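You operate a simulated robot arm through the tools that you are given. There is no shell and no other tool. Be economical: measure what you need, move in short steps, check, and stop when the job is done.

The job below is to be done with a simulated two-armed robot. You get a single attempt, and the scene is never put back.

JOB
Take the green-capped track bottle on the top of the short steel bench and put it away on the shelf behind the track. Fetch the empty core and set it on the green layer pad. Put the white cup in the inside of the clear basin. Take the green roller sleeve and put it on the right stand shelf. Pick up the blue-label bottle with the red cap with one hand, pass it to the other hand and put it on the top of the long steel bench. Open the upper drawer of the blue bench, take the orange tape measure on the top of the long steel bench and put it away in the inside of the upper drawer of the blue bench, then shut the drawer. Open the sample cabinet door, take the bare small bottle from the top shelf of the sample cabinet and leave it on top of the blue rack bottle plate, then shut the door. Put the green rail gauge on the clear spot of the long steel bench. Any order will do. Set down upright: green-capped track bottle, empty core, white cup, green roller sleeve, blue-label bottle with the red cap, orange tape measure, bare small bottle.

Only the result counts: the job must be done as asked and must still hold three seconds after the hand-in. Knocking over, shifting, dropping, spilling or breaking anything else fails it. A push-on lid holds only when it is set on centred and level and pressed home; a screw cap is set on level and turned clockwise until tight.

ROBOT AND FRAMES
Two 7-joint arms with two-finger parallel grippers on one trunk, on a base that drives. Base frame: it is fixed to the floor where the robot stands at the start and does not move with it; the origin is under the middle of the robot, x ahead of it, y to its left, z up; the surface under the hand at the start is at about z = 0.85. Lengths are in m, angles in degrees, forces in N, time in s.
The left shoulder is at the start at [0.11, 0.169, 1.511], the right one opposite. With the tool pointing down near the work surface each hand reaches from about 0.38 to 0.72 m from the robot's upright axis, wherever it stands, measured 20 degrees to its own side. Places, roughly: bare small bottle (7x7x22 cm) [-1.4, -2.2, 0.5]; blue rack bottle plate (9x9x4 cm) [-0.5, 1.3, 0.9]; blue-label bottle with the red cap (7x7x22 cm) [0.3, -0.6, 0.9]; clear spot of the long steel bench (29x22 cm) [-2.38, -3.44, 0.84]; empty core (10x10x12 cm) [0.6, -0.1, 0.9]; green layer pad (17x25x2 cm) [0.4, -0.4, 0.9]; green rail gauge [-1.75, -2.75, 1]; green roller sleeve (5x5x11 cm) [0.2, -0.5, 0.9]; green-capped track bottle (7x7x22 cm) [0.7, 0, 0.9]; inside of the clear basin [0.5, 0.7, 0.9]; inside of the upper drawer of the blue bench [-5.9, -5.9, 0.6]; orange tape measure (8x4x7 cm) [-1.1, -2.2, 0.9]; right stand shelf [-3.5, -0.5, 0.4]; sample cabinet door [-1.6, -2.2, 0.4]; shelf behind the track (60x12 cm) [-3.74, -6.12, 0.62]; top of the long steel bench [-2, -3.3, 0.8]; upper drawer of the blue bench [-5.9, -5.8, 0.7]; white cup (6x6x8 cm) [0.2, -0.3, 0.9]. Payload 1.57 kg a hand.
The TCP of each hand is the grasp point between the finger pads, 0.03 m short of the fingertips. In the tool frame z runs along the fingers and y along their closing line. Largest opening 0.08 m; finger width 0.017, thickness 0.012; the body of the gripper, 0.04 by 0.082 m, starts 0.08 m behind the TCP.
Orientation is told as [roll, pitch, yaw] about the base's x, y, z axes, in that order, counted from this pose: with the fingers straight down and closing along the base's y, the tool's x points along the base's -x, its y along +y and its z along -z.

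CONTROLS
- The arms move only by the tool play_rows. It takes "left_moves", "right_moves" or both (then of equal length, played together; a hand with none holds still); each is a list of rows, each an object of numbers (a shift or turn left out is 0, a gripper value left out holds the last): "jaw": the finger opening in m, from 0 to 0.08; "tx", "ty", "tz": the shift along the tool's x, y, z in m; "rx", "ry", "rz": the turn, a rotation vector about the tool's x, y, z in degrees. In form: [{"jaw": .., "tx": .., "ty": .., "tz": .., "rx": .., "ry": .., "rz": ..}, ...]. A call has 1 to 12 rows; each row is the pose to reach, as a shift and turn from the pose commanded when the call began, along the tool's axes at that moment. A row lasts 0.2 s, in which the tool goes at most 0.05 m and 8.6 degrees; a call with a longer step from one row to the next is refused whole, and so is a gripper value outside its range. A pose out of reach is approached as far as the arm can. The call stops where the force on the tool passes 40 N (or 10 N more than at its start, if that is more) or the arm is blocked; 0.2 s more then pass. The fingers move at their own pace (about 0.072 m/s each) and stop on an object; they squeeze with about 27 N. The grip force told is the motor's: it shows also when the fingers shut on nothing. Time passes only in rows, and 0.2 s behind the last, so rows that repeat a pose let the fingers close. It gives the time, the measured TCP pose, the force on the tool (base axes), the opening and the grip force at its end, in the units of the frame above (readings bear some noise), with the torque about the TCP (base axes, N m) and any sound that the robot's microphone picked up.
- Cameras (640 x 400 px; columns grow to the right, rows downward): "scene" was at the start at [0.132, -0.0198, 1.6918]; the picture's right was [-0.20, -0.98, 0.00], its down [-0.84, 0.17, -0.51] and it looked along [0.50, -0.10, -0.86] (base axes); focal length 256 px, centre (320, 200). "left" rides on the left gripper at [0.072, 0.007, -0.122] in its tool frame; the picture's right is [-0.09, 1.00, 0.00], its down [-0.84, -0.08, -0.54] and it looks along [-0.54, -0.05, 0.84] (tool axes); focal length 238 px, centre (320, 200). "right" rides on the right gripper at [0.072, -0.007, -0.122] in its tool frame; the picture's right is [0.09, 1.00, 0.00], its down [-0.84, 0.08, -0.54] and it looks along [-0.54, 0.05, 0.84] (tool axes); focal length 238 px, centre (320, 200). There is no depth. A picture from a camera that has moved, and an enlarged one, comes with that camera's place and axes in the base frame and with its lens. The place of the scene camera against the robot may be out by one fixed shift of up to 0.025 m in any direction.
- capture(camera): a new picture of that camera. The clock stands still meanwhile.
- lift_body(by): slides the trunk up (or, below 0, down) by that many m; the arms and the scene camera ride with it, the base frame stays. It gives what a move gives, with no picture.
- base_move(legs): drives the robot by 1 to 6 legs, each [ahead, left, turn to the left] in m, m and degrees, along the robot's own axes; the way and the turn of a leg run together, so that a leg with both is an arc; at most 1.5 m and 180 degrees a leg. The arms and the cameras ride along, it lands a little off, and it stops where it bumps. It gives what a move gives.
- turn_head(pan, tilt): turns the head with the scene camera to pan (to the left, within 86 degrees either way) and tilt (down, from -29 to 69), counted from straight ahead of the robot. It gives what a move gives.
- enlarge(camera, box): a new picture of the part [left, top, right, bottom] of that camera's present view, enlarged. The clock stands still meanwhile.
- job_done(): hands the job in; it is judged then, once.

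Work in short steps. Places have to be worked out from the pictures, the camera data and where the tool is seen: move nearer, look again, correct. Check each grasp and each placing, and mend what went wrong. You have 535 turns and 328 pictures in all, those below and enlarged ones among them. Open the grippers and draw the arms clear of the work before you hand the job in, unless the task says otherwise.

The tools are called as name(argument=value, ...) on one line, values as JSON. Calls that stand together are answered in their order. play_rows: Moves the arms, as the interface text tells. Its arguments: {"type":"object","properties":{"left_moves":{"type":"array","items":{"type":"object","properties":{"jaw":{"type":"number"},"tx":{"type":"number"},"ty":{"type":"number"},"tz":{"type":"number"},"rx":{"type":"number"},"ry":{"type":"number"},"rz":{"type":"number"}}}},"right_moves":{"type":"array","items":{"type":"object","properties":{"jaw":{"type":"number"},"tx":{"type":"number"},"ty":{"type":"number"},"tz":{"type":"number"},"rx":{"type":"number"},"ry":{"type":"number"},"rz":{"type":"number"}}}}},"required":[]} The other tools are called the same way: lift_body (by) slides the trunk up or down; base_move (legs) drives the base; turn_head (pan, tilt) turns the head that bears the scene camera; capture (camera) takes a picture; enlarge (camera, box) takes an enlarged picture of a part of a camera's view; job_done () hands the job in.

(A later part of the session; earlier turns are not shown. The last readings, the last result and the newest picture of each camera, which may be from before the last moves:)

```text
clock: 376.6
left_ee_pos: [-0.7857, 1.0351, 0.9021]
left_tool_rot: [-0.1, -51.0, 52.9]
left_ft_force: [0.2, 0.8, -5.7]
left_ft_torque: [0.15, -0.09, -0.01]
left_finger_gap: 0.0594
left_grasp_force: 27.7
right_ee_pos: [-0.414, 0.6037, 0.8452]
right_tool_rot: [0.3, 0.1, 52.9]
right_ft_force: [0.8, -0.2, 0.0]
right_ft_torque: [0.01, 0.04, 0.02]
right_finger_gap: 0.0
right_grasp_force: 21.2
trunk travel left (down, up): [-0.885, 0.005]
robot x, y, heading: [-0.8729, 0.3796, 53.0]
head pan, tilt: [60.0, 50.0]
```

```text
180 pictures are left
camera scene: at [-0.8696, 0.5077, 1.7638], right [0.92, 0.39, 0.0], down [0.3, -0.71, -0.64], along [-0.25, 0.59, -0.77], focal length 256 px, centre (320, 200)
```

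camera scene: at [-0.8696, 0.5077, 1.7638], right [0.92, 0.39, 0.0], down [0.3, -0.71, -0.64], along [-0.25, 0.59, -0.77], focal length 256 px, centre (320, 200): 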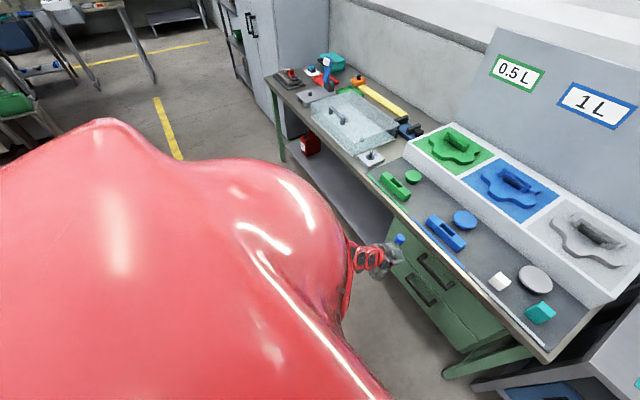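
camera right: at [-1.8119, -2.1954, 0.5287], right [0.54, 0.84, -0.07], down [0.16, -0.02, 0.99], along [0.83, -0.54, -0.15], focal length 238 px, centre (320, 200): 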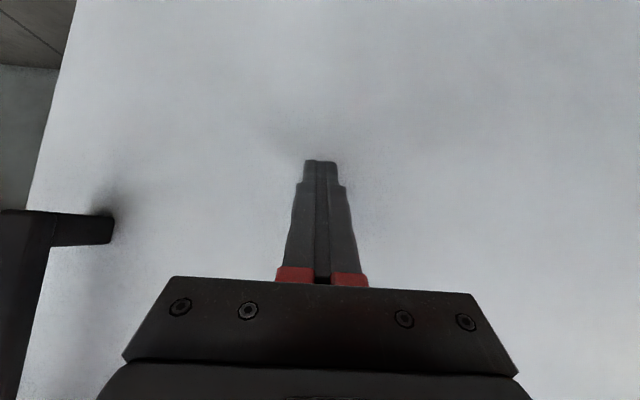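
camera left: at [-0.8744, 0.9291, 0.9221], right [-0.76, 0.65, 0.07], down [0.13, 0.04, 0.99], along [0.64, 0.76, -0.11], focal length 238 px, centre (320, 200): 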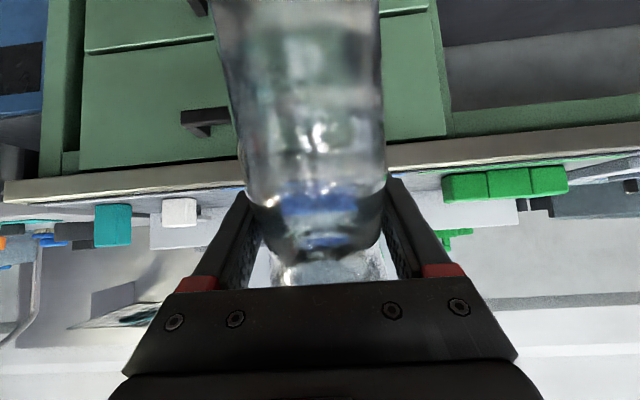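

The bottle is still held but tilted about 13° (bottom toward the robot). I'll back away and hand it over to the right hand by its cap, which will also straighten it: first the left hand yaws inward and lowers, and the right hand rises.

base_move(legs=[[-0.25, 0, 0]])

play_rows(left_moves=[{"rx": 6.2, "rz": 5, "ty": -0.03, "tx": 0.006, "tz": 0.003}, {"rx": 12.4, "rz": 10, "ty": -0.07, "tx": 0.012, "tz": 0.006}, {"rx": 18.6, "rz": 15, "ty": -0.1, "tx": 0.018, "tz": 0.01}, {"rx": 24.8, "rz": 20, "ty": -0.14, "tx": 0.024, "tz": 0.012}, {"rx": 31, "rz": 25, "ty": -0.17, "tx": 0.03, "tz": 0.015}, {"rx": 31, "rz": 25, "ty": -0.2, "tx": 0.03, "tz": 0.015}, {"rx": 31, "rz": 25, "ty": -0.2, "tx": 0.03, "tz": 0.015}], right_moves=[{"tx": -0.04, "jaw": 0.08}, {"tx": -0.08, "tz": -0.02}, {"tx": -0.12, "tz": -0.05}, {"tx": -0.15, "tz": -0.09}, {"tx": -0.18, "tz": -0.13}, {"tx": -0.2, "tz": -0.17}, {"tx": -0.21, "tz": -0.21}])

capture(camera="right")

turn_head(pan=0, tilt=50)

capture(camera="scene")

```text
clock: 378.4
left_ee_pos: [-0.9299, 0.8396, 0.9012]
left_tool_rot: [0.2, -50.7, 53.3]
left_ft_force: [0.1, 0.0, -4.6]
left_ft_torque: [0.14, -0.11, 0.03]
left_finger_gap: 0.0594
left_grasp_force: 26.9
right_ee_pos: [-0.5559, 0.4111, 0.843]
right_tool_rot: [0.3, 0.3, 53.5]
right_ft_force: [0.0, 0.5, -0.3]
right_ft_torque: [-0.03, 0.0, 0.01]
right_finger_gap: 0.0
right_grasp_force: 21.0
trunk travel left (down, up): [-0.885, 0.005]
robot x, y, heading: [-1.0144, 0.1833, 53.6]
head pan, tilt: [60.0, 50.0]
```

```text
clock: 380.0
left_ee_pos: [-0.7768, 0.7129, 0.8719]
left_tool_rot: [0.1, -50.9, 13.5]
left_ft_force: [0.6, -0.3, -5.2]
left_ft_torque: [0.03, -0.18, -0.01]
left_finger_gap: 0.0594
left_grasp_force: 26.8
right_ee_pos: [-0.4352, 0.5786, 1.0583]
right_tool_rot: [0.4, -0.1, 53.5]
right_ft_force: [0.4, 0.1, 0.2]
right_ft_torque: [0.02, 0.0, 0.01]
right_finger_gap: 0.0796
right_grasp_force: 0.0
trunk travel left (down, up): [-0.885, 0.005]
robot x, y, heading: [-1.0156, 0.1824, 53.2]
head pan, tilt: [60.0, 50.0]
```

```text
179 pictures are left
camera right: at [-0.4735, 0.516, 1.1814], right [-0.86, 0.52, 0.01], down [0.44, 0.72, 0.54], along [0.28, 0.47, -0.84], focal length 238 px, centre (320, 200)
```

right: 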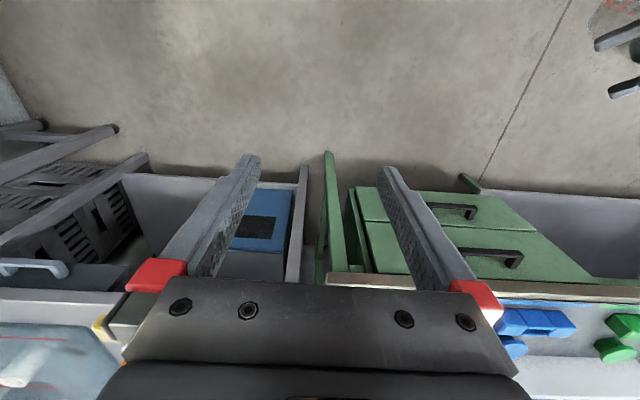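

```text
clock: 381.3
left_ee_pos: [-0.7771, 0.7142, 0.8715]
left_tool_rot: [0.0, -51.0, 13.7]
left_ft_force: [-0.3, 0.4, -5.4]
left_ft_torque: [0.02, -0.15, 0.02]
left_finger_gap: 0.0594
left_grasp_force: 26.7
right_ee_pos: [-0.4346, 0.5792, 1.0576]
right_tool_rot: [0.5, 0.0, 53.6]
right_ft_force: [-0.2, 0.6, 0.8]
right_ft_torque: [0.02, 0.01, 0.0]
right_finger_gap: 0.08
right_grasp_force: 0.1
trunk travel left (down, up): [-0.885, 0.005]
robot x, y, heading: [-1.0191, 0.1797, 53.4]
head pan, tilt: [0.0, 50.0]
```

```text
178 pictures are left
camera scene: at [-0.9306, 0.3081, 1.7639], right [0.8, -0.59, 0.0], down [-0.46, -0.62, -0.64], along [0.38, 0.51, -0.77], focal length 256 px, centre (320, 200)
```

scene: 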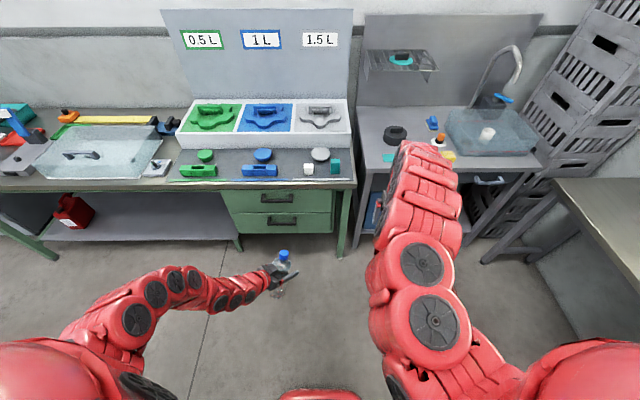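

I'll pitch the left hand by another 13° to set the bottle upright and shift it toward the middle, then look from the right camera above.

play_rows(left_moves=[{"ry": -5, "ty": -0.02, "tz": 0.013, "tx": -0.011}, {"ry": -9, "ty": -0.042, "tz": 0.027, "tx": -0.022}, {"ry": -13, "ty": -0.062, "tz": 0.0397, "tx": -0.032}, {"ry": -13, "ty": -0.062, "tz": 0.0397, "tx": -0.032}])

play_rows(right_moves=[{"tz": -0.03, "ty": 0.02}, {"tz": -0.06, "ty": 0.05}, {"tz": -0.06, "ty": 0.09}, {"tz": -0.06, "ty": 0.13}])

capture(camera="right")

enlarge(camera="scene", box=[220, 220, 340, 320])

```text
clock: 382.3
left_ee_pos: [-0.7129, 0.6647, 0.8701]
left_tool_rot: [0.0, -64.1, 13.7]
left_ft_force: [0.2, -0.1, -5.0]
left_ft_torque: [0.04, -0.13, 0.0]
left_finger_gap: 0.0597
left_grasp_force: 26.4
right_ee_pos: [-0.4357, 0.579, 1.0585]
right_tool_rot: [0.4, 0.0, 53.4]
right_ft_force: [1.2, 0.3, -0.6]
right_ft_torque: [-0.02, -0.04, 0.02]
right_finger_gap: 0.0798
right_grasp_force: 0.1
trunk travel left (down, up): [-0.885, 0.005]
robot x, y, heading: [-1.0154, 0.1852, 53.2]
head pan, tilt: [0.0, 50.0]
```

```text
clock: 383.3
left_ee_pos: [-0.7136, 0.6643, 0.8697]
left_tool_rot: [0.0, -64.0, 13.5]
left_ft_force: [-0.1, 0.4, -4.7]
left_ft_torque: [0.02, -0.15, -0.01]
left_finger_gap: 0.0593
left_grasp_force: 27.0
right_ee_pos: [-0.5431, 0.6535, 1.1189]
right_tool_rot: [0.4, 0.0, 53.4]
right_ft_force: [-0.6, -0.5, 0.8]
right_ft_torque: [0.01, -0.03, 0.0]
right_finger_gap: 0.0797
right_grasp_force: 0.0
trunk travel left (down, up): [-0.885, 0.005]
robot x, y, heading: [-1.0161, 0.1785, 53.6]
head pan, tilt: [0.0, 50.0]
```

```text
177 pictures are left
camera right: at [-0.5809, 0.5919, 1.2426], right [-0.86, 0.52, 0.01], down [0.44, 0.72, 0.54], along [0.28, 0.47, -0.84], focal length 238 px, centre (320, 200)
```

right: 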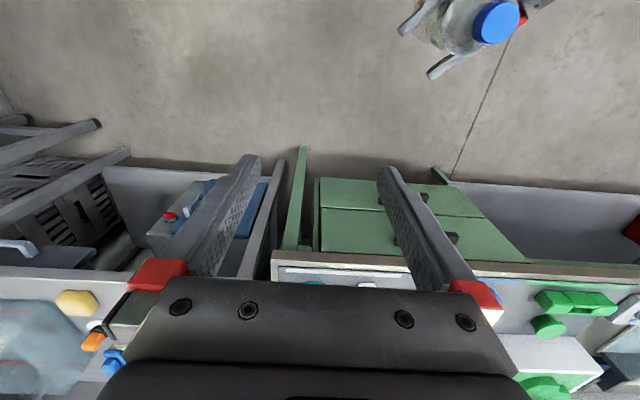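

```text
4.00 times, centred on (280, 270) of scene
camera zoom: at [-0.9319, 0.3086, 1.7639], right [0.8, -0.59, 0.0], down [-0.46, -0.62, -0.64], along [0.38, 0.51, -0.77], focal length 1023 px, centre (480, -80)
```

zoom: 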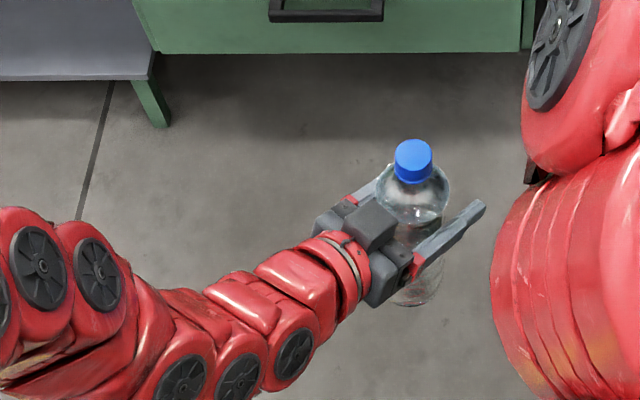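

capture(camera="left")

```text
175 pictures are left
camera left: at [-0.8523, 0.6382, 0.859], right [-0.19, 0.98, 0.08], down [-0.1, -0.1, 0.99], along [0.98, 0.18, 0.12], focal length 238 px, centre (320, 200)
```

left: 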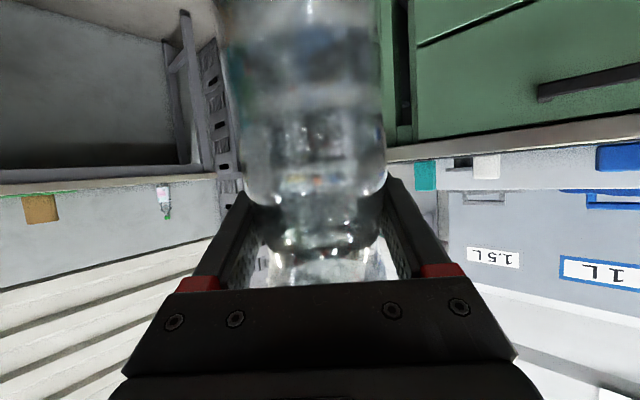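

Tilt estimates disagree, so I'll set the bottle down on the free part of the short bench to square it up, then regrasp by its cap. First I'll move the right hand away and raise the left.

play_rows(right_moves=[{"ty": -0.05}, {"ty": -0.1}, {"ty": -0.15}, {"ty": -0.18}, {"ty": -0.18}, {"ty": -0.18}, {"ty": -0.18}, {"ty": -0.18}], left_moves=[{"tx": 0}, {"tx": 0}, {"tx": -0.03, "tz": -0.01}, {"tx": -0.06, "tz": -0.01}, {"tx": -0.09, "tz": 0.0}, {"tx": -0.12, "tz": 0.0}, {"tx": -0.15, "tz": 0.015}, {"tx": -0.152, "tz": 0.015}])

```text
clock: 385.1
left_ee_pos: [-0.6297, 0.6922, 0.9844]
left_tool_rot: [0.0, -64.1, 13.6]
left_ft_force: [0.2, 0.4, -5.7]
left_ft_torque: [0.08, -0.19, 0.02]
left_finger_gap: 0.059
left_grasp_force: 26.3
left hand out of reach, approached as far as the arm can: row 6, 7, 8
right_ee_pos: [-0.3908, 0.5445, 1.1181]
right_tool_rot: [0.4, 0.0, 53.4]
right_ft_force: [0.3, 0.6, -0.1]
right_ft_torque: [0.03, 0.01, -0.04]
right_finger_gap: 0.0801
right_grasp_force: 0.1
trunk travel left (down, up): [-0.885, 0.005]
robot x, y, heading: [-1.0171, 0.1849, 53.2]
head pan, tilt: [0.0, 50.0]
```

Analysis: the bottle slid to 14 cm above its bottom and still leans about 10°. Handing over by the cap remains feasible: I'll pitch the left hand 10° more, bring the right hand nearer and locate the cap.

play_rows(left_moves=[{"ry": -4}, {"ry": -8}, {"ry": -10}, {"ry": -10}, {"ry": -10}], right_moves=[{"tz": -0.02}, {"tz": -0.04, "ty": 0.02}, {"tz": -0.04, "ty": 0.05}, {"tz": -0.04, "ty": 0.08}, {"tz": -0.04, "ty": 0.09}])

capture(camera="right")

enlarge(camera="scene", box=[250, 180, 370, 280])

```text
clock: 386.3
left_ee_pos: [-0.6289, 0.6931, 0.9851]
left_tool_rot: [0.1, -74.0, 13.5]
left_ft_force: [-0.2, 0.4, -5.1]
left_ft_torque: [0.01, -0.15, 0.0]
left_finger_gap: 0.0594
left_grasp_force: 26.6
right_ee_pos: [-0.4645, 0.601, 1.1558]
right_tool_rot: [0.4, 0.0, 53.4]
right_ft_force: [0.3, -0.1, 0.1]
right_ft_torque: [0.02, -0.01, -0.03]
right_finger_gap: 0.08
right_grasp_force: 0.0
trunk travel left (down, up): [-0.885, 0.005]
robot x, y, heading: [-1.0169, 0.1808, 53.3]
head pan, tilt: [0.0, 50.0]
```

```text
174 pictures are left
camera right: at [-0.5038, 0.5384, 1.2781], right [-0.85, 0.52, 0.01], down [0.44, 0.72, 0.54], along [0.28, 0.47, -0.84], focal length 238 px, centre (320, 200)
```

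right: 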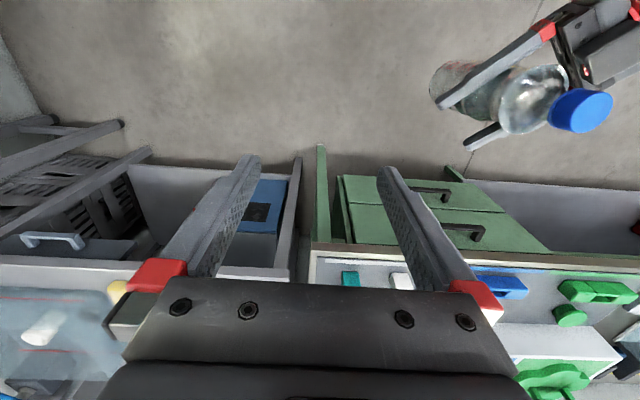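

```text
4.00 times, centred on (310, 230) of scene
camera zoom: at [-0.9309, 0.3079, 1.7639], right [0.8, -0.59, 0.0], down [-0.46, -0.62, -0.64], along [0.38, 0.51, -0.77], focal length 1023 px, centre (360, 80)
```

zoom: 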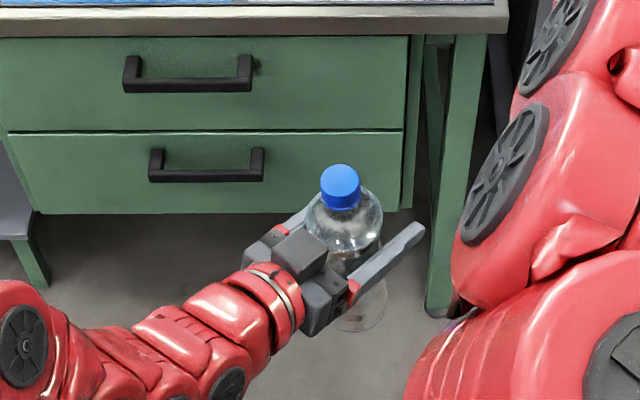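

F-lean is fixed; a sideways lean of ~7° remains. I'll roll the left hand 7° about its pointing axis and bring the right camera closer to the cap.

play_rows(left_moves=[{"rx": -1, "rz": 3.4}, {"rx": -1.9, "rz": 6.7}, {"rx": -1.9, "rz": 6.7}], right_moves=[{"ty": 0.03}, {"ty": 0.06, "tx": 0.01}, {"ty": 0.08, "tx": 0.03}])

capture(camera="right")

enlarge(camera="scene", box=[250, 180, 370, 280])

```text
clock: 387.1
left_ee_pos: [-0.6282, 0.6924, 0.9855]
left_tool_rot: [24.1, -72.5, -9.6]
left_ft_force: [0.4, -0.1, -4.3]
left_ft_torque: [0.01, -0.17, 0.0]
left_finger_gap: 0.0591
left_grasp_force: 27.2
right_ee_pos: [-0.5396, 0.6312, 1.1562]
right_tool_rot: [0.4, 0.1, 53.5]
right_ft_force: [-0.2, 0.1, 0.2]
right_ft_torque: [0.01, -0.01, -0.03]
right_finger_gap: 0.08
right_grasp_force: 0.0
right hand out of reach, approached as far as the arm can: row 3
trunk travel left (down, up): [-0.885, 0.005]
robot x, y, heading: [-1.0181, 0.1811, 53.4]
head pan, tilt: [0.0, 50.0]
```

```text
172 pictures are left
camera right: at [-0.579, 0.5697, 1.2796], right [-0.85, 0.52, 0.01], down [0.44, 0.72, 0.54], along [0.28, 0.46, -0.84], focal length 238 px, centre (320, 200)
```

right: 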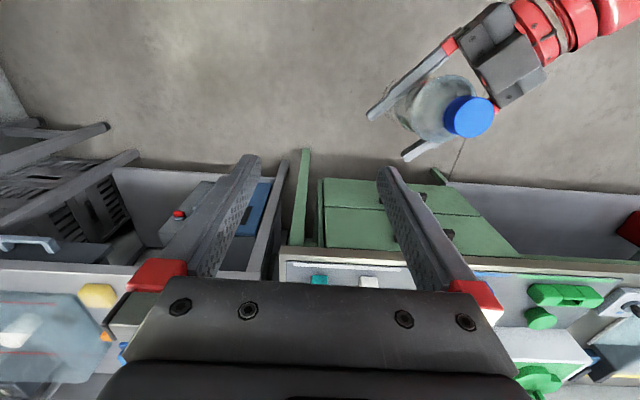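

```text
4.00 times, centred on (310, 230) of scene
camera zoom: at [-0.9307, 0.3075, 1.7639], right [0.8, -0.59, 0.0], down [-0.46, -0.62, -0.64], along [0.38, 0.51, -0.77], focal length 1023 px, centre (360, 80)
```

zoom: 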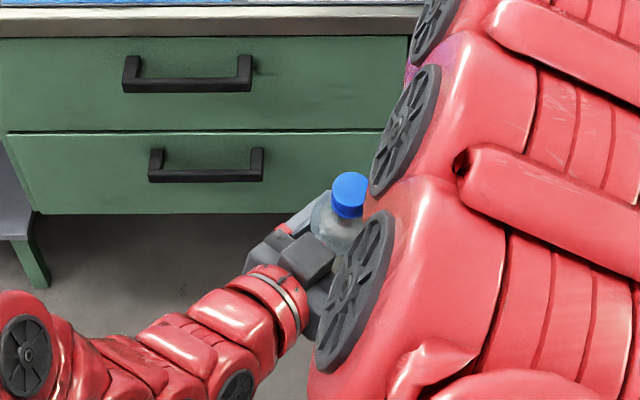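

I'll lower the left hand 11 cm so that the right hand can come over the cap within its reach, then look again.

play_rows(left_moves=[{"tx": 0.04, "ty": -0.005, "tz": 0.011}, {"tx": 0.075, "ty": -0.0095, "tz": 0.021}, {"tx": 0.105, "ty": -0.0134, "tz": 0.03}, {"tx": 0.105, "ty": -0.0134, "tz": 0.03}], right_moves=[{"tz": 0.03}, {"tz": 0.06}, {"tz": 0.08, "ty": 0.02}, {"tz": 0.09, "ty": 0.05}])

capture(camera="right")

```text
clock: 388.1
left_ee_pos: [-0.6294, 0.6948, 0.8733]
left_tool_rot: [24.0, -72.6, -9.3]
left_ft_force: [-0.7, -0.2, -5.3]
left_ft_torque: [0.03, -0.12, -0.01]
left_finger_gap: 0.0593
left_grasp_force: 27.2
right_ee_pos: [-0.584, 0.665, 1.0658]
right_tool_rot: [0.4, 0.0, 53.4]
right_ft_force: [-0.3, 0.5, -0.9]
right_ft_torque: [0.0, -0.02, 0.02]
right_finger_gap: 0.0801
right_grasp_force: 0.0
trunk travel left (down, up): [-0.885, 0.005]
robot x, y, heading: [-1.0158, 0.1835, 53.7]
head pan, tilt: [0.0, 50.0]
```

```text
170 pictures are left
camera right: at [-0.6224, 0.6015, 1.1879], right [-0.85, 0.52, 0.01], down [0.44, 0.72, 0.54], along [0.28, 0.47, -0.84], focal length 238 px, centre (320, 200)
```

right: 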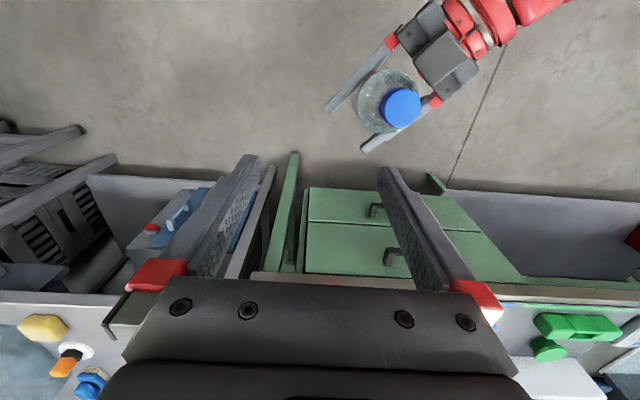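

Cap at base (-0.668,0.688). I'll move the right hand over it and lower to just above.

play_rows(right_moves=[{"ty": 0.03, "tx": 0.01, "tz": 0.02}, {"ty": 0.06, "tx": 0.02, "tz": 0.04}, {"ty": 0.081, "tx": 0.0315, "tz": 0.065}, {"ty": 0.081, "tx": 0.0315, "tz": 0.065}])

capture(camera="right")

```text
clock: 389.1
left_ee_pos: [-0.6281, 0.6928, 0.875]
left_tool_rot: [24.2, -72.6, -9.6]
left_ft_force: [1.1, 0.0, -4.7]
left_ft_torque: [0.06, -0.18, -0.01]
left_finger_gap: 0.0593
left_grasp_force: 26.7
right_ee_pos: [-0.6656, 0.6857, 1.0029]
right_tool_rot: [0.5, 0.1, 53.5]
right_ft_force: [0.7, -0.6, 0.9]
right_ft_torque: [0.02, 0.0, -0.01]
right_finger_gap: 0.0802
right_grasp_force: 0.2
trunk travel left (down, up): [-0.885, 0.005]
robot x, y, heading: [-1.0147, 0.1791, 53.4]
head pan, tilt: [0.0, 50.0]
```

```text
169 pictures are left
camera right: at [-0.7035, 0.6238, 1.1255], right [-0.85, 0.52, 0.01], down [0.44, 0.72, 0.54], along [0.28, 0.47, -0.84], focal length 238 px, centre (320, 200)
```

right: 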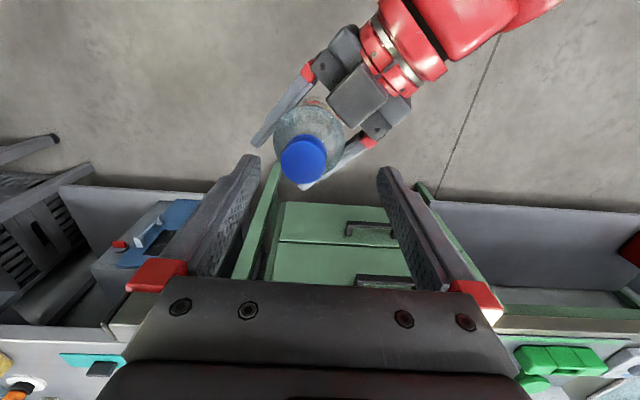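

Triangulated cap top at (-0.660,0.677,0.969). I'll trim 1 cm, lower 3.3 cm and close on the cap.

play_rows(right_moves=[{"ty": -0.01, "tx": 0.004}, {"ty": -0.01, "tx": 0.004, "tz": 0.018}, {"ty": -0.01, "tx": 0.004, "tz": 0.032}])

capture(camera="right")

```text
clock: 389.9
left_ee_pos: [-0.6281, 0.693, 0.8745]
left_tool_rot: [24.0, -72.6, -9.4]
left_ft_force: [-0.5, -0.2, -5.6]
left_ft_torque: [0.03, -0.14, 0.01]
left_finger_gap: 0.0592
left_grasp_force: 26.8
right_ee_pos: [-0.6615, 0.6783, 0.9707]
right_tool_rot: [0.4, 0.1, 53.5]
right_ft_force: [-1.0, 0.4, -0.1]
right_ft_torque: [-0.04, 0.02, -0.01]
right_finger_gap: 0.0801
right_grasp_force: 0.0
trunk travel left (down, up): [-0.885, 0.005]
robot x, y, heading: [-1.0169, 0.1789, 53.5]
head pan, tilt: [0.0, 50.0]
```

```text
168 pictures are left
camera right: at [-0.6992, 0.6154, 1.0927], right [-0.86, 0.52, 0.01], down [0.44, 0.72, 0.54], along [0.27, 0.47, -0.84], focal length 238 px, centre (320, 200)
```

right: 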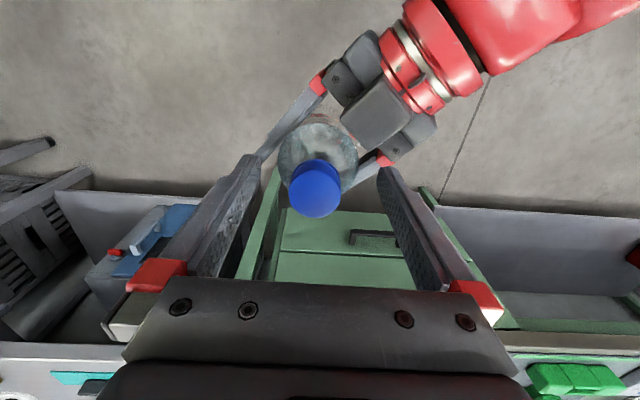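

Cap centred at the grasp point. Closing.

play_rows(right_moves=[{"jaw": 0.0}, {"tx": 0}, {"tx": 0}, {"tx": 0}, {"tx": 0}])

capture(camera="right")

```text
clock: 391.1
left_ee_pos: [-0.628, 0.6929, 0.8749]
left_tool_rot: [24.1, -72.8, -9.6]
left_ft_force: [2.1, -0.7, 0.3]
left_ft_torque: [-0.27, -0.18, -0.07]
left_finger_gap: 0.059
left_grasp_force: 27.0
right_ee_pos: [-0.6619, 0.6786, 0.9692]
right_tool_rot: [0.5, 0.0, 53.5]
right_ft_force: [-1.5, 2.1, 0.3]
right_ft_torque: [0.27, 0.27, 0.09]
right_finger_gap: 0.0309
right_grasp_force: 26.6
trunk travel left (down, up): [-0.885, 0.005]
robot x, y, heading: [-1.0184, 0.1814, 53.3]
head pan, tilt: [0.0, 50.0]
```

```text
167 pictures are left
camera right: at [-0.6993, 0.6152, 1.0929], right [-0.86, 0.52, 0.01], down [0.44, 0.72, 0.54], along [0.28, 0.47, -0.84], focal length 238 px, centre (320, 200)
```

right: 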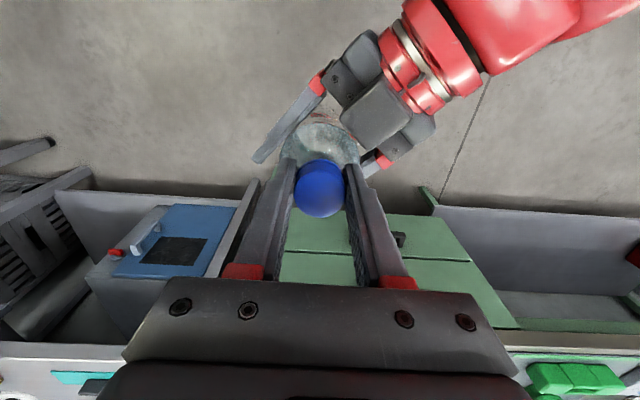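

The right hand has the cap. I'll open the left and draw it straight back.

play_rows(left_moves=[{"jaw": 0.08}, {"tx": 0}, {"tx": 0}, {"tx": 0.01, "tz": -0.035}, {"tx": 0.02, "tz": -0.07}, {"tx": 0.03, "tz": -0.108}, {"tx": 0.041, "tz": -0.144}])

capture(camera="right")

capture(camera="left")

```text
clock: 392.7
left_ee_pos: [-0.7779, 0.6579, 0.8768]
left_tool_rot: [24.4, -72.7, -9.9]
left_ft_force: [-1.2, 0.1, -0.2]
left_ft_torque: [0.02, 0.01, 0.0]
left_finger_gap: 0.08
left_grasp_force: 0.0
right_ee_pos: [-0.6631, 0.6785, 0.9699]
right_tool_rot: [0.4, -0.1, 53.5]
right_ft_force: [-0.5, -0.1, -0.2]
right_ft_torque: [-0.05, 0.04, 0.04]
right_finger_gap: 0.0305
right_grasp_force: 27.1
trunk travel left (down, up): [-0.885, 0.005]
robot x, y, heading: [-1.015, 0.1819, 53.4]
head pan, tilt: [0.0, 50.0]
```

```text
166 pictures are left
camera right: at [-0.7015, 0.6153, 1.0937], right [-0.85, 0.52, 0.01], down [0.44, 0.72, 0.54], along [0.28, 0.47, -0.84], focal length 238 px, centre (320, 200)
```

right: 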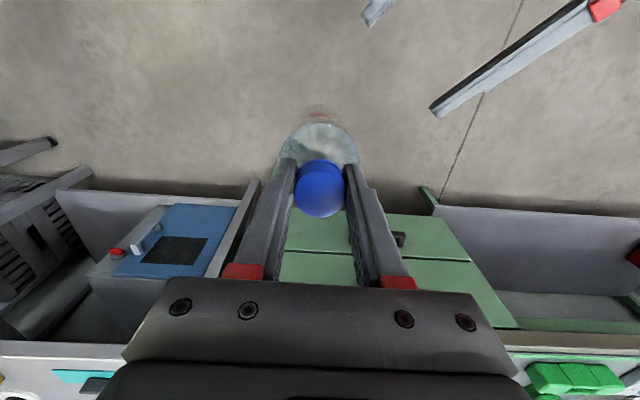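

```text
165 pictures are left
camera left: at [-0.913, 0.6373, 0.8428], right [-0.2, 0.96, 0.21], down [-0.24, -0.26, 0.94], along [0.95, 0.14, 0.28], focal length 238 px, centre (320, 200)
```

left: 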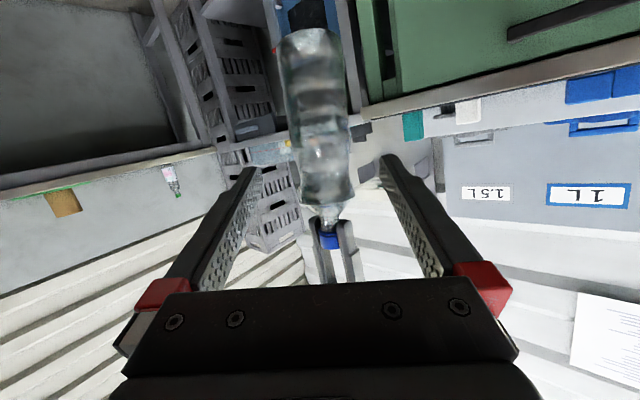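

The left camera gives a good side view: the bottle leans about 5° in the right hand. I'll tilt the right tool to correct (ry +3.9, rx +2.9) and recheck.

play_rows(right_moves=[{"ry": 2, "rx": 1.5}, {"ry": 3.9, "rx": 2.9}, {"ry": 3.9, "rx": 2.9}])

enlarge(camera="left", box=[220, 0, 440, 280])

enlarge(camera="right", box=[240, 60, 400, 220])

```text
clock: 393.5
left_ee_pos: [-0.7755, 0.6578, 0.877]
left_tool_rot: [24.1, -72.6, -9.4]
left_ft_force: [0.4, 0.1, -0.3]
left_ft_torque: [0.0, -0.01, 0.01]
left_finger_gap: 0.08
left_grasp_force: 0.2
right_ee_pos: [-0.6605, 0.6786, 0.9713]
right_tool_rot: [-2.3, 3.9, 53.4]
right_ft_force: [-0.3, -0.1, 0.2]
right_ft_torque: [-0.01, 0.03, 0.02]
right_finger_gap: 0.0304
right_grasp_force: 27.6
trunk travel left (down, up): [-0.885, 0.005]
robot x, y, heading: [-1.0159, 0.1802, 53.4]
head pan, tilt: [0.0, 50.0]
```

```text
1.43 times, centred on (330, 140) of left
camera zoom: at [-0.9112, 0.6369, 0.8424], right [-0.2, 0.96, 0.21], down [-0.24, -0.26, 0.94], along [0.95, 0.14, 0.28], focal length 340 px, centre (306, 286)
```

zoom: 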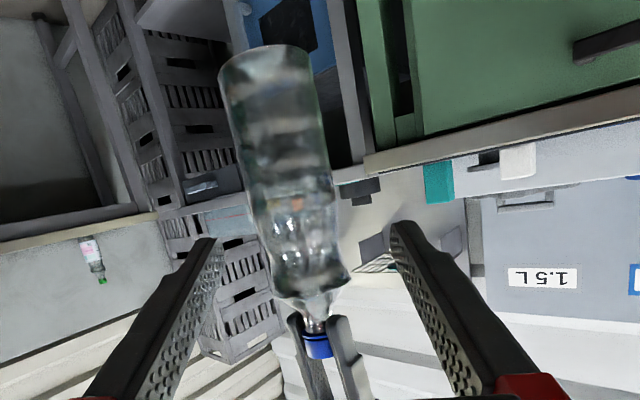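

```text
2.50 times, centred on (320, 140) of right
camera zoom: at [-0.6991, 0.6253, 1.0983], right [-0.86, 0.52, -0.04], down [0.44, 0.76, 0.48], along [0.28, 0.4, -0.88], focal length 596 px, centre (320, 350)
```

zoom: 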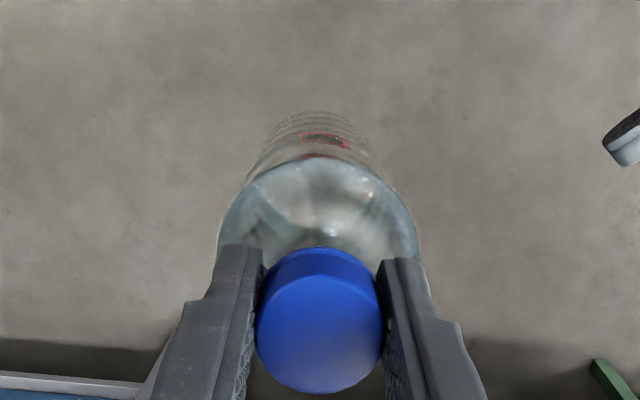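

The side view now matches vertical within 1°; the top view shows about 2.5° left in the other direction. I'll trim that, then withdraw the left arm and straighten it.

play_rows(right_moves=[{"ry": 1.5, "rx": -2}, {"ry": 1.5, "rx": -2}])

enlarge(camera="right", box=[240, 60, 400, 220])

enlarge(camera="left", box=[220, 0, 440, 280])

```text
clock: 394.1
left_ee_pos: [-0.7747, 0.6589, 0.8768]
left_tool_rot: [24.1, -72.6, -9.5]
left_ft_force: [0.3, -0.3, 0.0]
left_ft_torque: [-0.02, 0.01, -0.04]
left_finger_gap: 0.0797
left_grasp_force: 0.1
right_ee_pos: [-0.6618, 0.6765, 0.9713]
right_tool_rot: [-0.4, 5.4, 53.5]
right_ft_force: [-0.1, -0.7, -0.5]
right_ft_torque: [0.02, 0.03, -0.04]
right_finger_gap: 0.0304
right_grasp_force: 27.2
trunk travel left (down, up): [-0.885, 0.005]
robot x, y, heading: [-1.0157, 0.1806, 53.3]
head pan, tilt: [0.0, 50.0]
```

```text
2.50 times, centred on (320, 140) of right
camera zoom: at [-0.6944, 0.6251, 1.0999], right [-0.85, 0.52, 0.0], down [0.46, 0.76, 0.46], along [0.24, 0.39, -0.89], focal length 596 px, centre (320, 350)
```

zoom: 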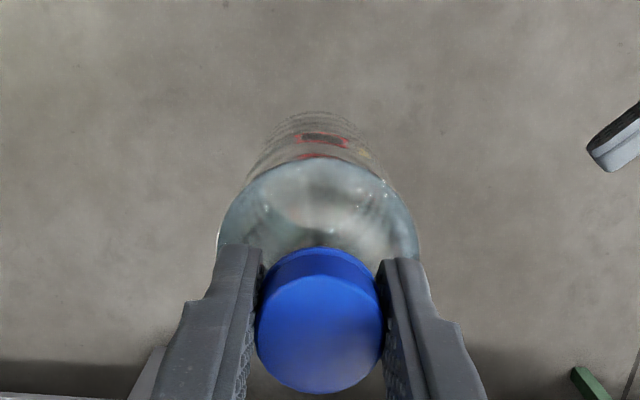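

```text
1.43 times, centred on (330, 140) of left
camera zoom: at [-0.9117, 0.6371, 0.8423], right [-0.2, 0.96, 0.21], down [-0.24, -0.26, 0.94], along [0.95, 0.14, 0.28], focal length 340 px, centre (306, 286)
```

zoom: 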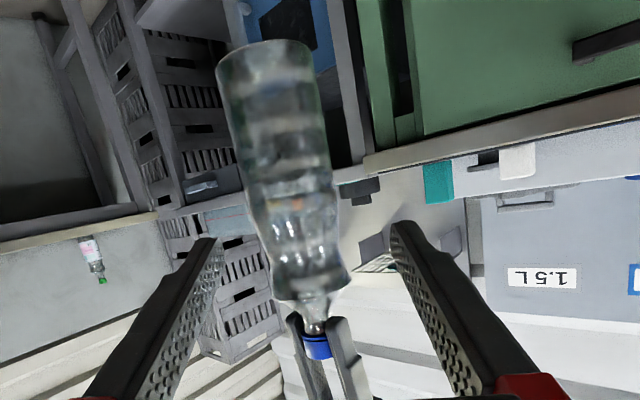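

Both views agree with vertical now. I'll straighten and move the left hand out to the left.

play_rows(left_moves=[{"rx": 1.0, "rz": -3.4, "ty": 0.03}, {"rx": 1.9, "rz": -6.7, "ty": 0.07}, {"rx": 1.9, "rz": -6.7, "ty": 0.11}, {"rx": 1.9, "rz": -6.7, "ty": 0.15}])

play_rows(left_moves=[{"ry": 8}, {"ry": 16}, {"ry": 24}, {"ry": 32}, {"ry": 40}, {"ry": 48}, {"ry": 56}, {"ry": 64}, {"ry": 72}, {"ry": 74}])

play_rows(left_moves=[{"rz": -8, "ty": 0.02}, {"rz": -16, "ty": 0.04}, {"rz": -24, "ty": 0.06}, {"rz": -32, "ty": 0.08}, {"rz": -40, "ty": 0.1}])

```text
clock: 395.1
left_ee_pos: [-0.8087, 0.8037, 0.891]
left_tool_rot: [0.1, -74.2, 13.4]
left_ft_force: [0.1, 0.1, 0.4]
left_ft_torque: [0.01, 0.0, -0.01]
left_finger_gap: 0.0798
left_grasp_force: 0.0
right_ee_pos: [-0.661, 0.6761, 0.9698]
right_tool_rot: [-0.5, 5.4, 53.4]
right_ft_force: [0.4, 0.4, 0.4]
right_ft_torque: [-0.02, 0.01, 0.03]
right_finger_gap: 0.0302
right_grasp_force: 27.1
trunk travel left (down, up): [-0.885, 0.005]
robot x, y, heading: [-1.0172, 0.1805, 53.7]
head pan, tilt: [0.0, 50.0]
```

```text
clock: 397.3
left_ee_pos: [-0.81, 0.8028, 0.8949]
left_tool_rot: [0.2, 0.0, 13.7]
left_ft_force: [0.5, 0.4, -0.6]
left_ft_torque: [-0.01, 0.05, 0.0]
left_finger_gap: 0.0802
left_grasp_force: 0.1
right_ee_pos: [-0.6618, 0.6782, 0.9707]
right_tool_rot: [-0.6, 5.3, 53.4]
right_ft_force: [0.1, 0.0, 1.1]
right_ft_torque: [0.0, 0.02, 0.0]
right_finger_gap: 0.0303
right_grasp_force: 27.0
trunk travel left (down, up): [-0.885, 0.005]
robot x, y, heading: [-1.0167, 0.1815, 53.6]
head pan, tilt: [0.0, 50.0]
```

```text
clock: 398.5
left_ee_pos: [-0.8228, 0.8129, 0.9155]
left_tool_rot: [-0.1, 0.0, 52.9]
left_ft_force: [0.3, -0.1, -0.2]
left_ft_torque: [0.02, 0.02, -0.01]
left_finger_gap: 0.0801
left_grasp_force: 0.0
left hand out of reach, approached as far as the arm can: row 2, 3, 4, 5
right_ee_pos: [-0.6613, 0.6774, 0.971]
right_tool_rot: [-0.4, 5.4, 53.5]
right_ft_force: [0.8, 0.7, -0.3]
right_ft_torque: [-0.01, -0.01, -0.03]
right_finger_gap: 0.0305
right_grasp_force: 26.9
trunk travel left (down, up): [-0.885, 0.005]
robot x, y, heading: [-1.0146, 0.1805, 53.7]
head pan, tilt: [0.0, 50.0]
```

Left hand is vertical. I'll raise both hands: right (bottle) to z≈1.14 outward, left to z≈1.07.

play_rows(right_moves=[{"ty": -0.03, "tx": -0.02, "tz": -0.02}, {"ty": -0.06, "tx": -0.04, "tz": -0.05}, {"ty": -0.09, "tx": -0.06, "tz": -0.08}, {"ty": -0.12, "tx": -0.08, "tz": -0.11}, {"ty": -0.15, "tx": -0.09, "tz": -0.14}, {"ty": -0.16, "tx": -0.1, "tz": -0.17}, {"ty": -0.16, "tx": -0.1, "tz": -0.19}], left_moves=[{"tx": -0.02, "tz": -0.03}, {"tx": -0.04, "tz": -0.06}, {"tx": -0.05, "tz": -0.09}, {"tx": -0.06, "tz": -0.12}, {"tx": -0.06, "tz": -0.15}, {"tx": -0.06, "tz": -0.17}, {"tx": -0.06, "tz": -0.17}])

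turn_head(pan=10, tilt=45)

capture(camera="scene")

```text
clock: 400.1
left_ee_pos: [-0.7907, 0.8538, 1.0845]
left_tool_rot: [0.0, 0.0, 53.6]
left_ft_force: [-0.2, 0.6, -1.3]
left_ft_torque: [0.01, -0.02, -0.01]
left_finger_gap: 0.0802
left_grasp_force: 0.2
right_ee_pos: [-0.4786, 0.6652, 1.1487]
right_tool_rot: [-0.2, 5.6, 53.7]
right_ft_force: [-2.2, 1.0, -5.8]
right_ft_torque: [-0.06, 0.04, 0.03]
right_finger_gap: 0.0304
right_grasp_force: 27.2
right hand out of reach, approached as far as the arm can: row 4, 5, 6, 7
trunk travel left (down, up): [-0.885, 0.005]
robot x, y, heading: [-1.0173, 0.1789, 53.4]
head pan, tilt: [0.0, 50.0]
```

```text
clock: 400.8
left_ee_pos: [-0.7894, 0.8521, 1.0844]
left_tool_rot: [0.2, 0.0, 53.5]
left_ft_force: [0.4, 0.6, 1.1]
left_ft_torque: [0.03, 0.04, 0.02]
left_finger_gap: 0.08
left_grasp_force: 0.1
right_ee_pos: [-0.4743, 0.6621, 1.1476]
right_tool_rot: [-0.2, 5.5, 53.4]
right_ft_force: [0.0, 0.1, -5.3]
right_ft_torque: [-0.04, -0.01, 0.0]
right_finger_gap: 0.0301
right_grasp_force: 27.0
trunk travel left (down, up): [-0.885, 0.005]
robot x, y, heading: [-1.015, 0.1809, 53.5]
head pan, tilt: [10.0, 45.0]
```

```text
160 pictures are left
camera scene: at [-0.9387, 0.3184, 1.7707], right [0.9, -0.45, 0.0], down [-0.32, -0.64, -0.7], along [0.31, 0.63, -0.71], focal length 256 px, centre (320, 200)
```

scene: 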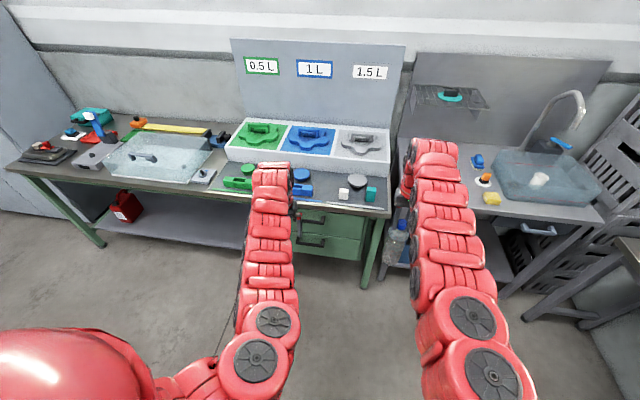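

Now I'll drive left 0.46, then ahead 0.35, stopping short of the plate.

base_move(legs=[[0, 0.464, 0], [0.35, 0, 0]])

capture(camera="right")

turn_head(pan=-10, tilt=50)

capture(camera="scene")

```text
clock: 405.4
left_ee_pos: [-0.9466, 1.3998, 1.0833]
left_tool_rot: [0.0, -0.1, 52.7]
left_ft_force: [0.9, 0.1, 0.1]
left_ft_torque: [0.01, -0.02, 0.02]
left_finger_gap: 0.0798
left_grasp_force: 0.0
right_ee_pos: [-0.6381, 1.2018, 1.1479]
right_tool_rot: [-0.3, 5.4, 52.5]
right_ft_force: [-0.4, 0.5, -5.6]
right_ft_torque: [-0.03, 0.02, 0.0]
right_finger_gap: 0.0302
right_grasp_force: 26.5
trunk travel left (down, up): [-0.885, 0.005]
robot x, y, heading: [-1.1807, 0.7314, 52.6]
head pan, tilt: [10.0, 45.0]
```

```text
159 pictures are left
camera right: at [-0.6716, 1.15, 1.2779], right [-0.85, 0.53, 0.0], down [0.47, 0.75, 0.46], along [0.24, 0.39, -0.89], focal length 238 px, centre (320, 200)
```

right: 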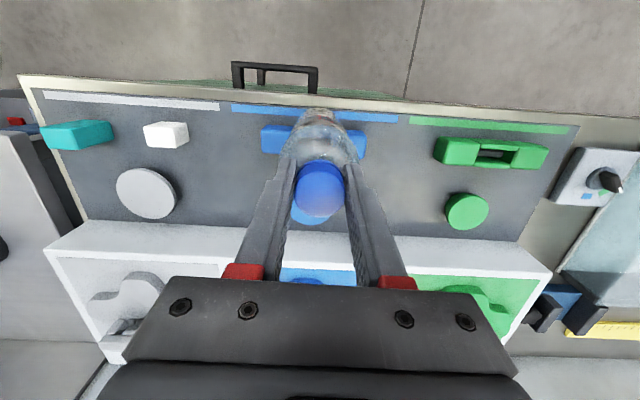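

```text
clock: 406.3
left_ee_pos: [-0.9465, 1.3984, 1.0834]
left_tool_rot: [0.0, -0.2, 52.7]
left_ft_force: [0.7, 0.2, -0.2]
left_ft_torque: [0.03, -0.01, -0.03]
left_finger_gap: 0.08
left_grasp_force: 0.1
right_ee_pos: [-0.6378, 1.2014, 1.1481]
right_tool_rot: [-0.2, 5.4, 52.4]
right_ft_force: [0.2, -0.1, -3.9]
right_ft_torque: [-0.02, 0.02, 0.04]
right_finger_gap: 0.0303
right_grasp_force: 26.8
trunk travel left (down, up): [-0.885, 0.005]
robot x, y, heading: [-1.1823, 0.7305, 52.5]
head pan, tilt: [-10.0, 50.0]
```

```text
158 pictures are left
camera scene: at [-1.0899, 0.8423, 1.7637], right [0.68, -0.74, 0.0], down [-0.56, -0.52, -0.64], along [0.47, 0.44, -0.77], focal length 256 px, centre (320, 200)
```

scene: 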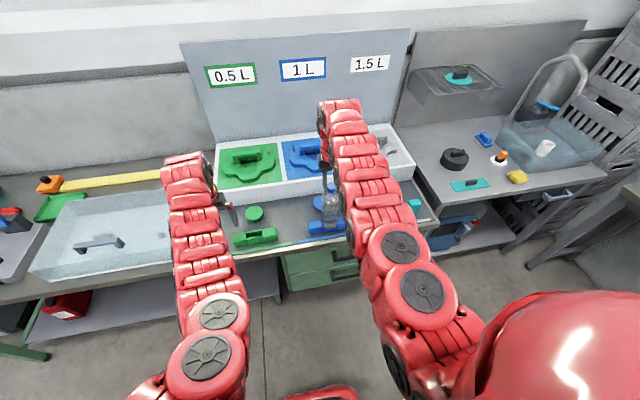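

The right camera shows the discs well; the blue plate centre works out at about (-0.549,1.310), i.e. 14 cm straight ahead. I'll drive 0.13 and re-measure.

base_move(legs=[[0.13, 0, 0.8]])

capture(camera="right")

```text
clock: 407.5
left_ee_pos: [-0.8789, 1.5047, 1.0852]
left_tool_rot: [0.0, -0.1, 53.5]
left_ft_force: [0.1, 0.1, -0.2]
left_ft_torque: [0.01, 0.03, -0.01]
left_finger_gap: 0.0798
left_grasp_force: 0.0
right_ee_pos: [-0.567, 1.3112, 1.1502]
right_tool_rot: [-0.2, 5.3, 53.4]
right_ft_force: [-0.3, 0.3, -5.1]
right_ft_torque: [-0.02, 0.01, -0.03]
right_finger_gap: 0.0302
right_grasp_force: 27.4
trunk travel left (down, up): [-0.885, 0.005]
robot x, y, heading: [-1.1034, 0.8338, 53.3]
head pan, tilt: [-10.0, 50.0]
```

```text
157 pictures are left
camera right: at [-0.6001, 1.2588, 1.2788], right [-0.85, 0.52, 0.0], down [0.46, 0.76, 0.46], along [0.24, 0.4, -0.89], focal length 238 px, centre (320, 200)
```

right: 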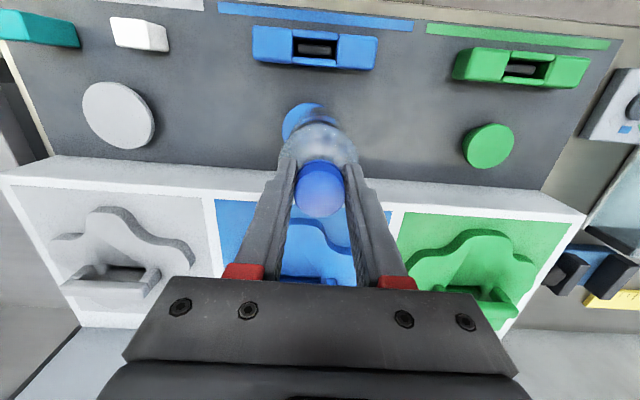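

Plate centre ≈(-0.547,1.314); the bottle needs 1.4 cm forward and 1.4 cm right. I'll correct with the arm and lower 3 cm.

play_rows(right_moves=[{"tx": -0.008, "ty": -0.007}, {"tx": -0.0145, "ty": -0.0142}, {"tx": -0.0155, "ty": -0.0142, "tz": 0.012}, {"tx": -0.0172, "ty": -0.0142, "tz": 0.03}, {"tx": -0.0172, "ty": -0.0142, "tz": 0.03}])

enlarge(camera="right", box=[200, 60, 440, 220])

enlarge(camera="scene", box=[270, 150, 390, 250])

```text
clock: 408.7
left_ee_pos: [-0.8772, 1.5055, 1.0848]
left_tool_rot: [0.0, -0.2, 53.5]
left_ft_force: [-0.2, 0.2, -0.6]
left_ft_torque: [-0.02, 0.0, 0.03]
left_finger_gap: 0.0804
left_grasp_force: 0.1
right_ee_pos: [-0.5563, 1.303, 1.1192]
right_tool_rot: [-0.1, 5.5, 53.4]
right_ft_force: [-1.1, 0.8, -5.8]
right_ft_torque: [0.02, 0.05, -0.02]
right_finger_gap: 0.0302
right_grasp_force: 27.3
right hand out of reach, approached as far as the arm can: row 1, 2, 3, 4, 5
trunk travel left (down, up): [-0.885, 0.005]
robot x, y, heading: [-1.1048, 0.8334, 53.5]
head pan, tilt: [-10.0, 50.0]
```

```text
2.50 times, centred on (320, 140) of right
camera zoom: at [-0.5888, 1.2507, 1.2479], right [-0.85, 0.52, 0.01], down [0.46, 0.76, 0.46], along [0.23, 0.4, -0.89], focal length 596 px, centre (320, 350)
```

zoom: 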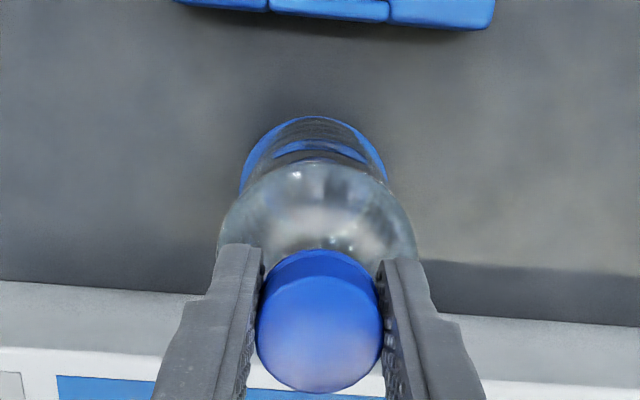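

```text
4.00 times, centred on (330, 200) of scene
camera zoom: at [-1.0128, 0.9464, 1.7637], right [0.69, -0.73, 0.0], down [-0.56, -0.53, -0.64], along [0.47, 0.44, -0.77], focal length 1023 px, centre (280, 200)
```

zoom: 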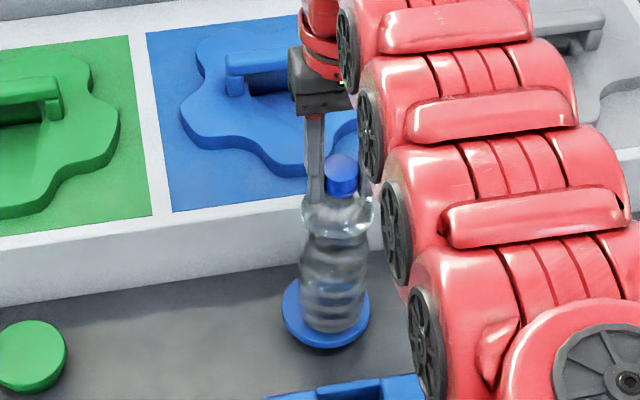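

The bottle is about 1.7 cm short of the plate centre (both views agree). I'll nudge the base ahead 1.7 cm and re-check.

base_move(legs=[[0.017, 0.004, 0]])

enlarge(camera="right", box=[200, 60, 440, 220])

enlarge(camera="scene", box=[270, 150, 390, 250])

```text
clock: 409.5
left_ee_pos: [-0.8729, 1.5182, 1.0869]
left_tool_rot: [0.0, -0.3, 53.4]
left_ft_force: [-0.1, 0.1, 0.1]
left_ft_torque: [0.1, -0.05, 0.01]
left_finger_gap: 0.0799
left_grasp_force: 0.0
right_ee_pos: [-0.5504, 1.3156, 1.1211]
right_tool_rot: [-0.2, 5.1, 53.3]
right_ft_force: [-0.4, 0.1, -4.8]
right_ft_torque: [-0.02, -0.02, -0.01]
right_finger_gap: 0.0303
right_grasp_force: 27.1
trunk travel left (down, up): [-0.885, 0.005]
robot x, y, heading: [-1.0996, 0.8511, 53.3]
head pan, tilt: [-10.0, 50.0]
```

```text
2.50 times, centred on (320, 140) of right
camera zoom: at [-0.5837, 1.2626, 1.2508], right [-0.85, 0.52, 0.01], down [0.46, 0.75, 0.46], along [0.24, 0.4, -0.89], focal length 596 px, centre (320, 350)
```

zoom: 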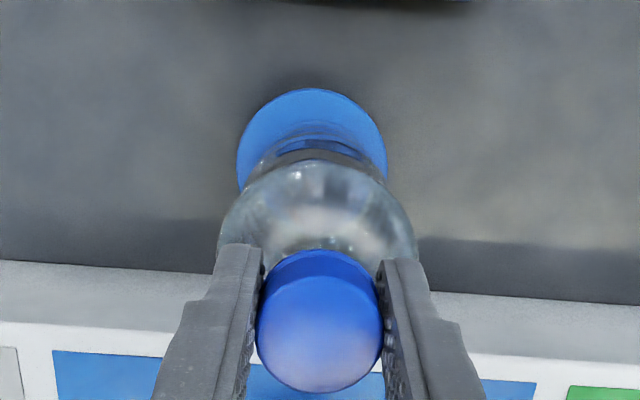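

```text
4.00 times, centred on (330, 200) of scene
camera zoom: at [-1.0096, 0.9572, 1.7644], right [0.69, -0.73, 0.0], down [-0.56, -0.52, -0.64], along [0.47, 0.44, -0.76], focal length 1023 px, centre (280, 200)
```

zoom: 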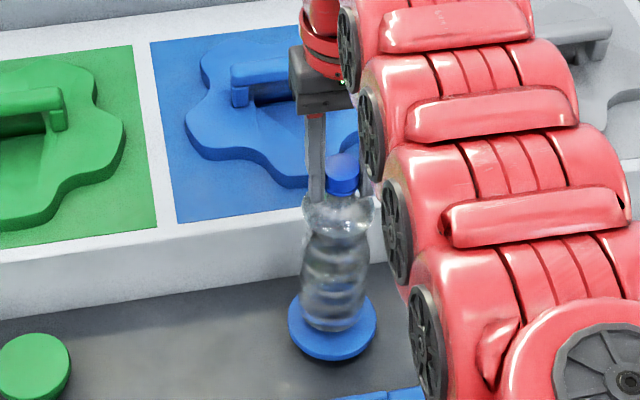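

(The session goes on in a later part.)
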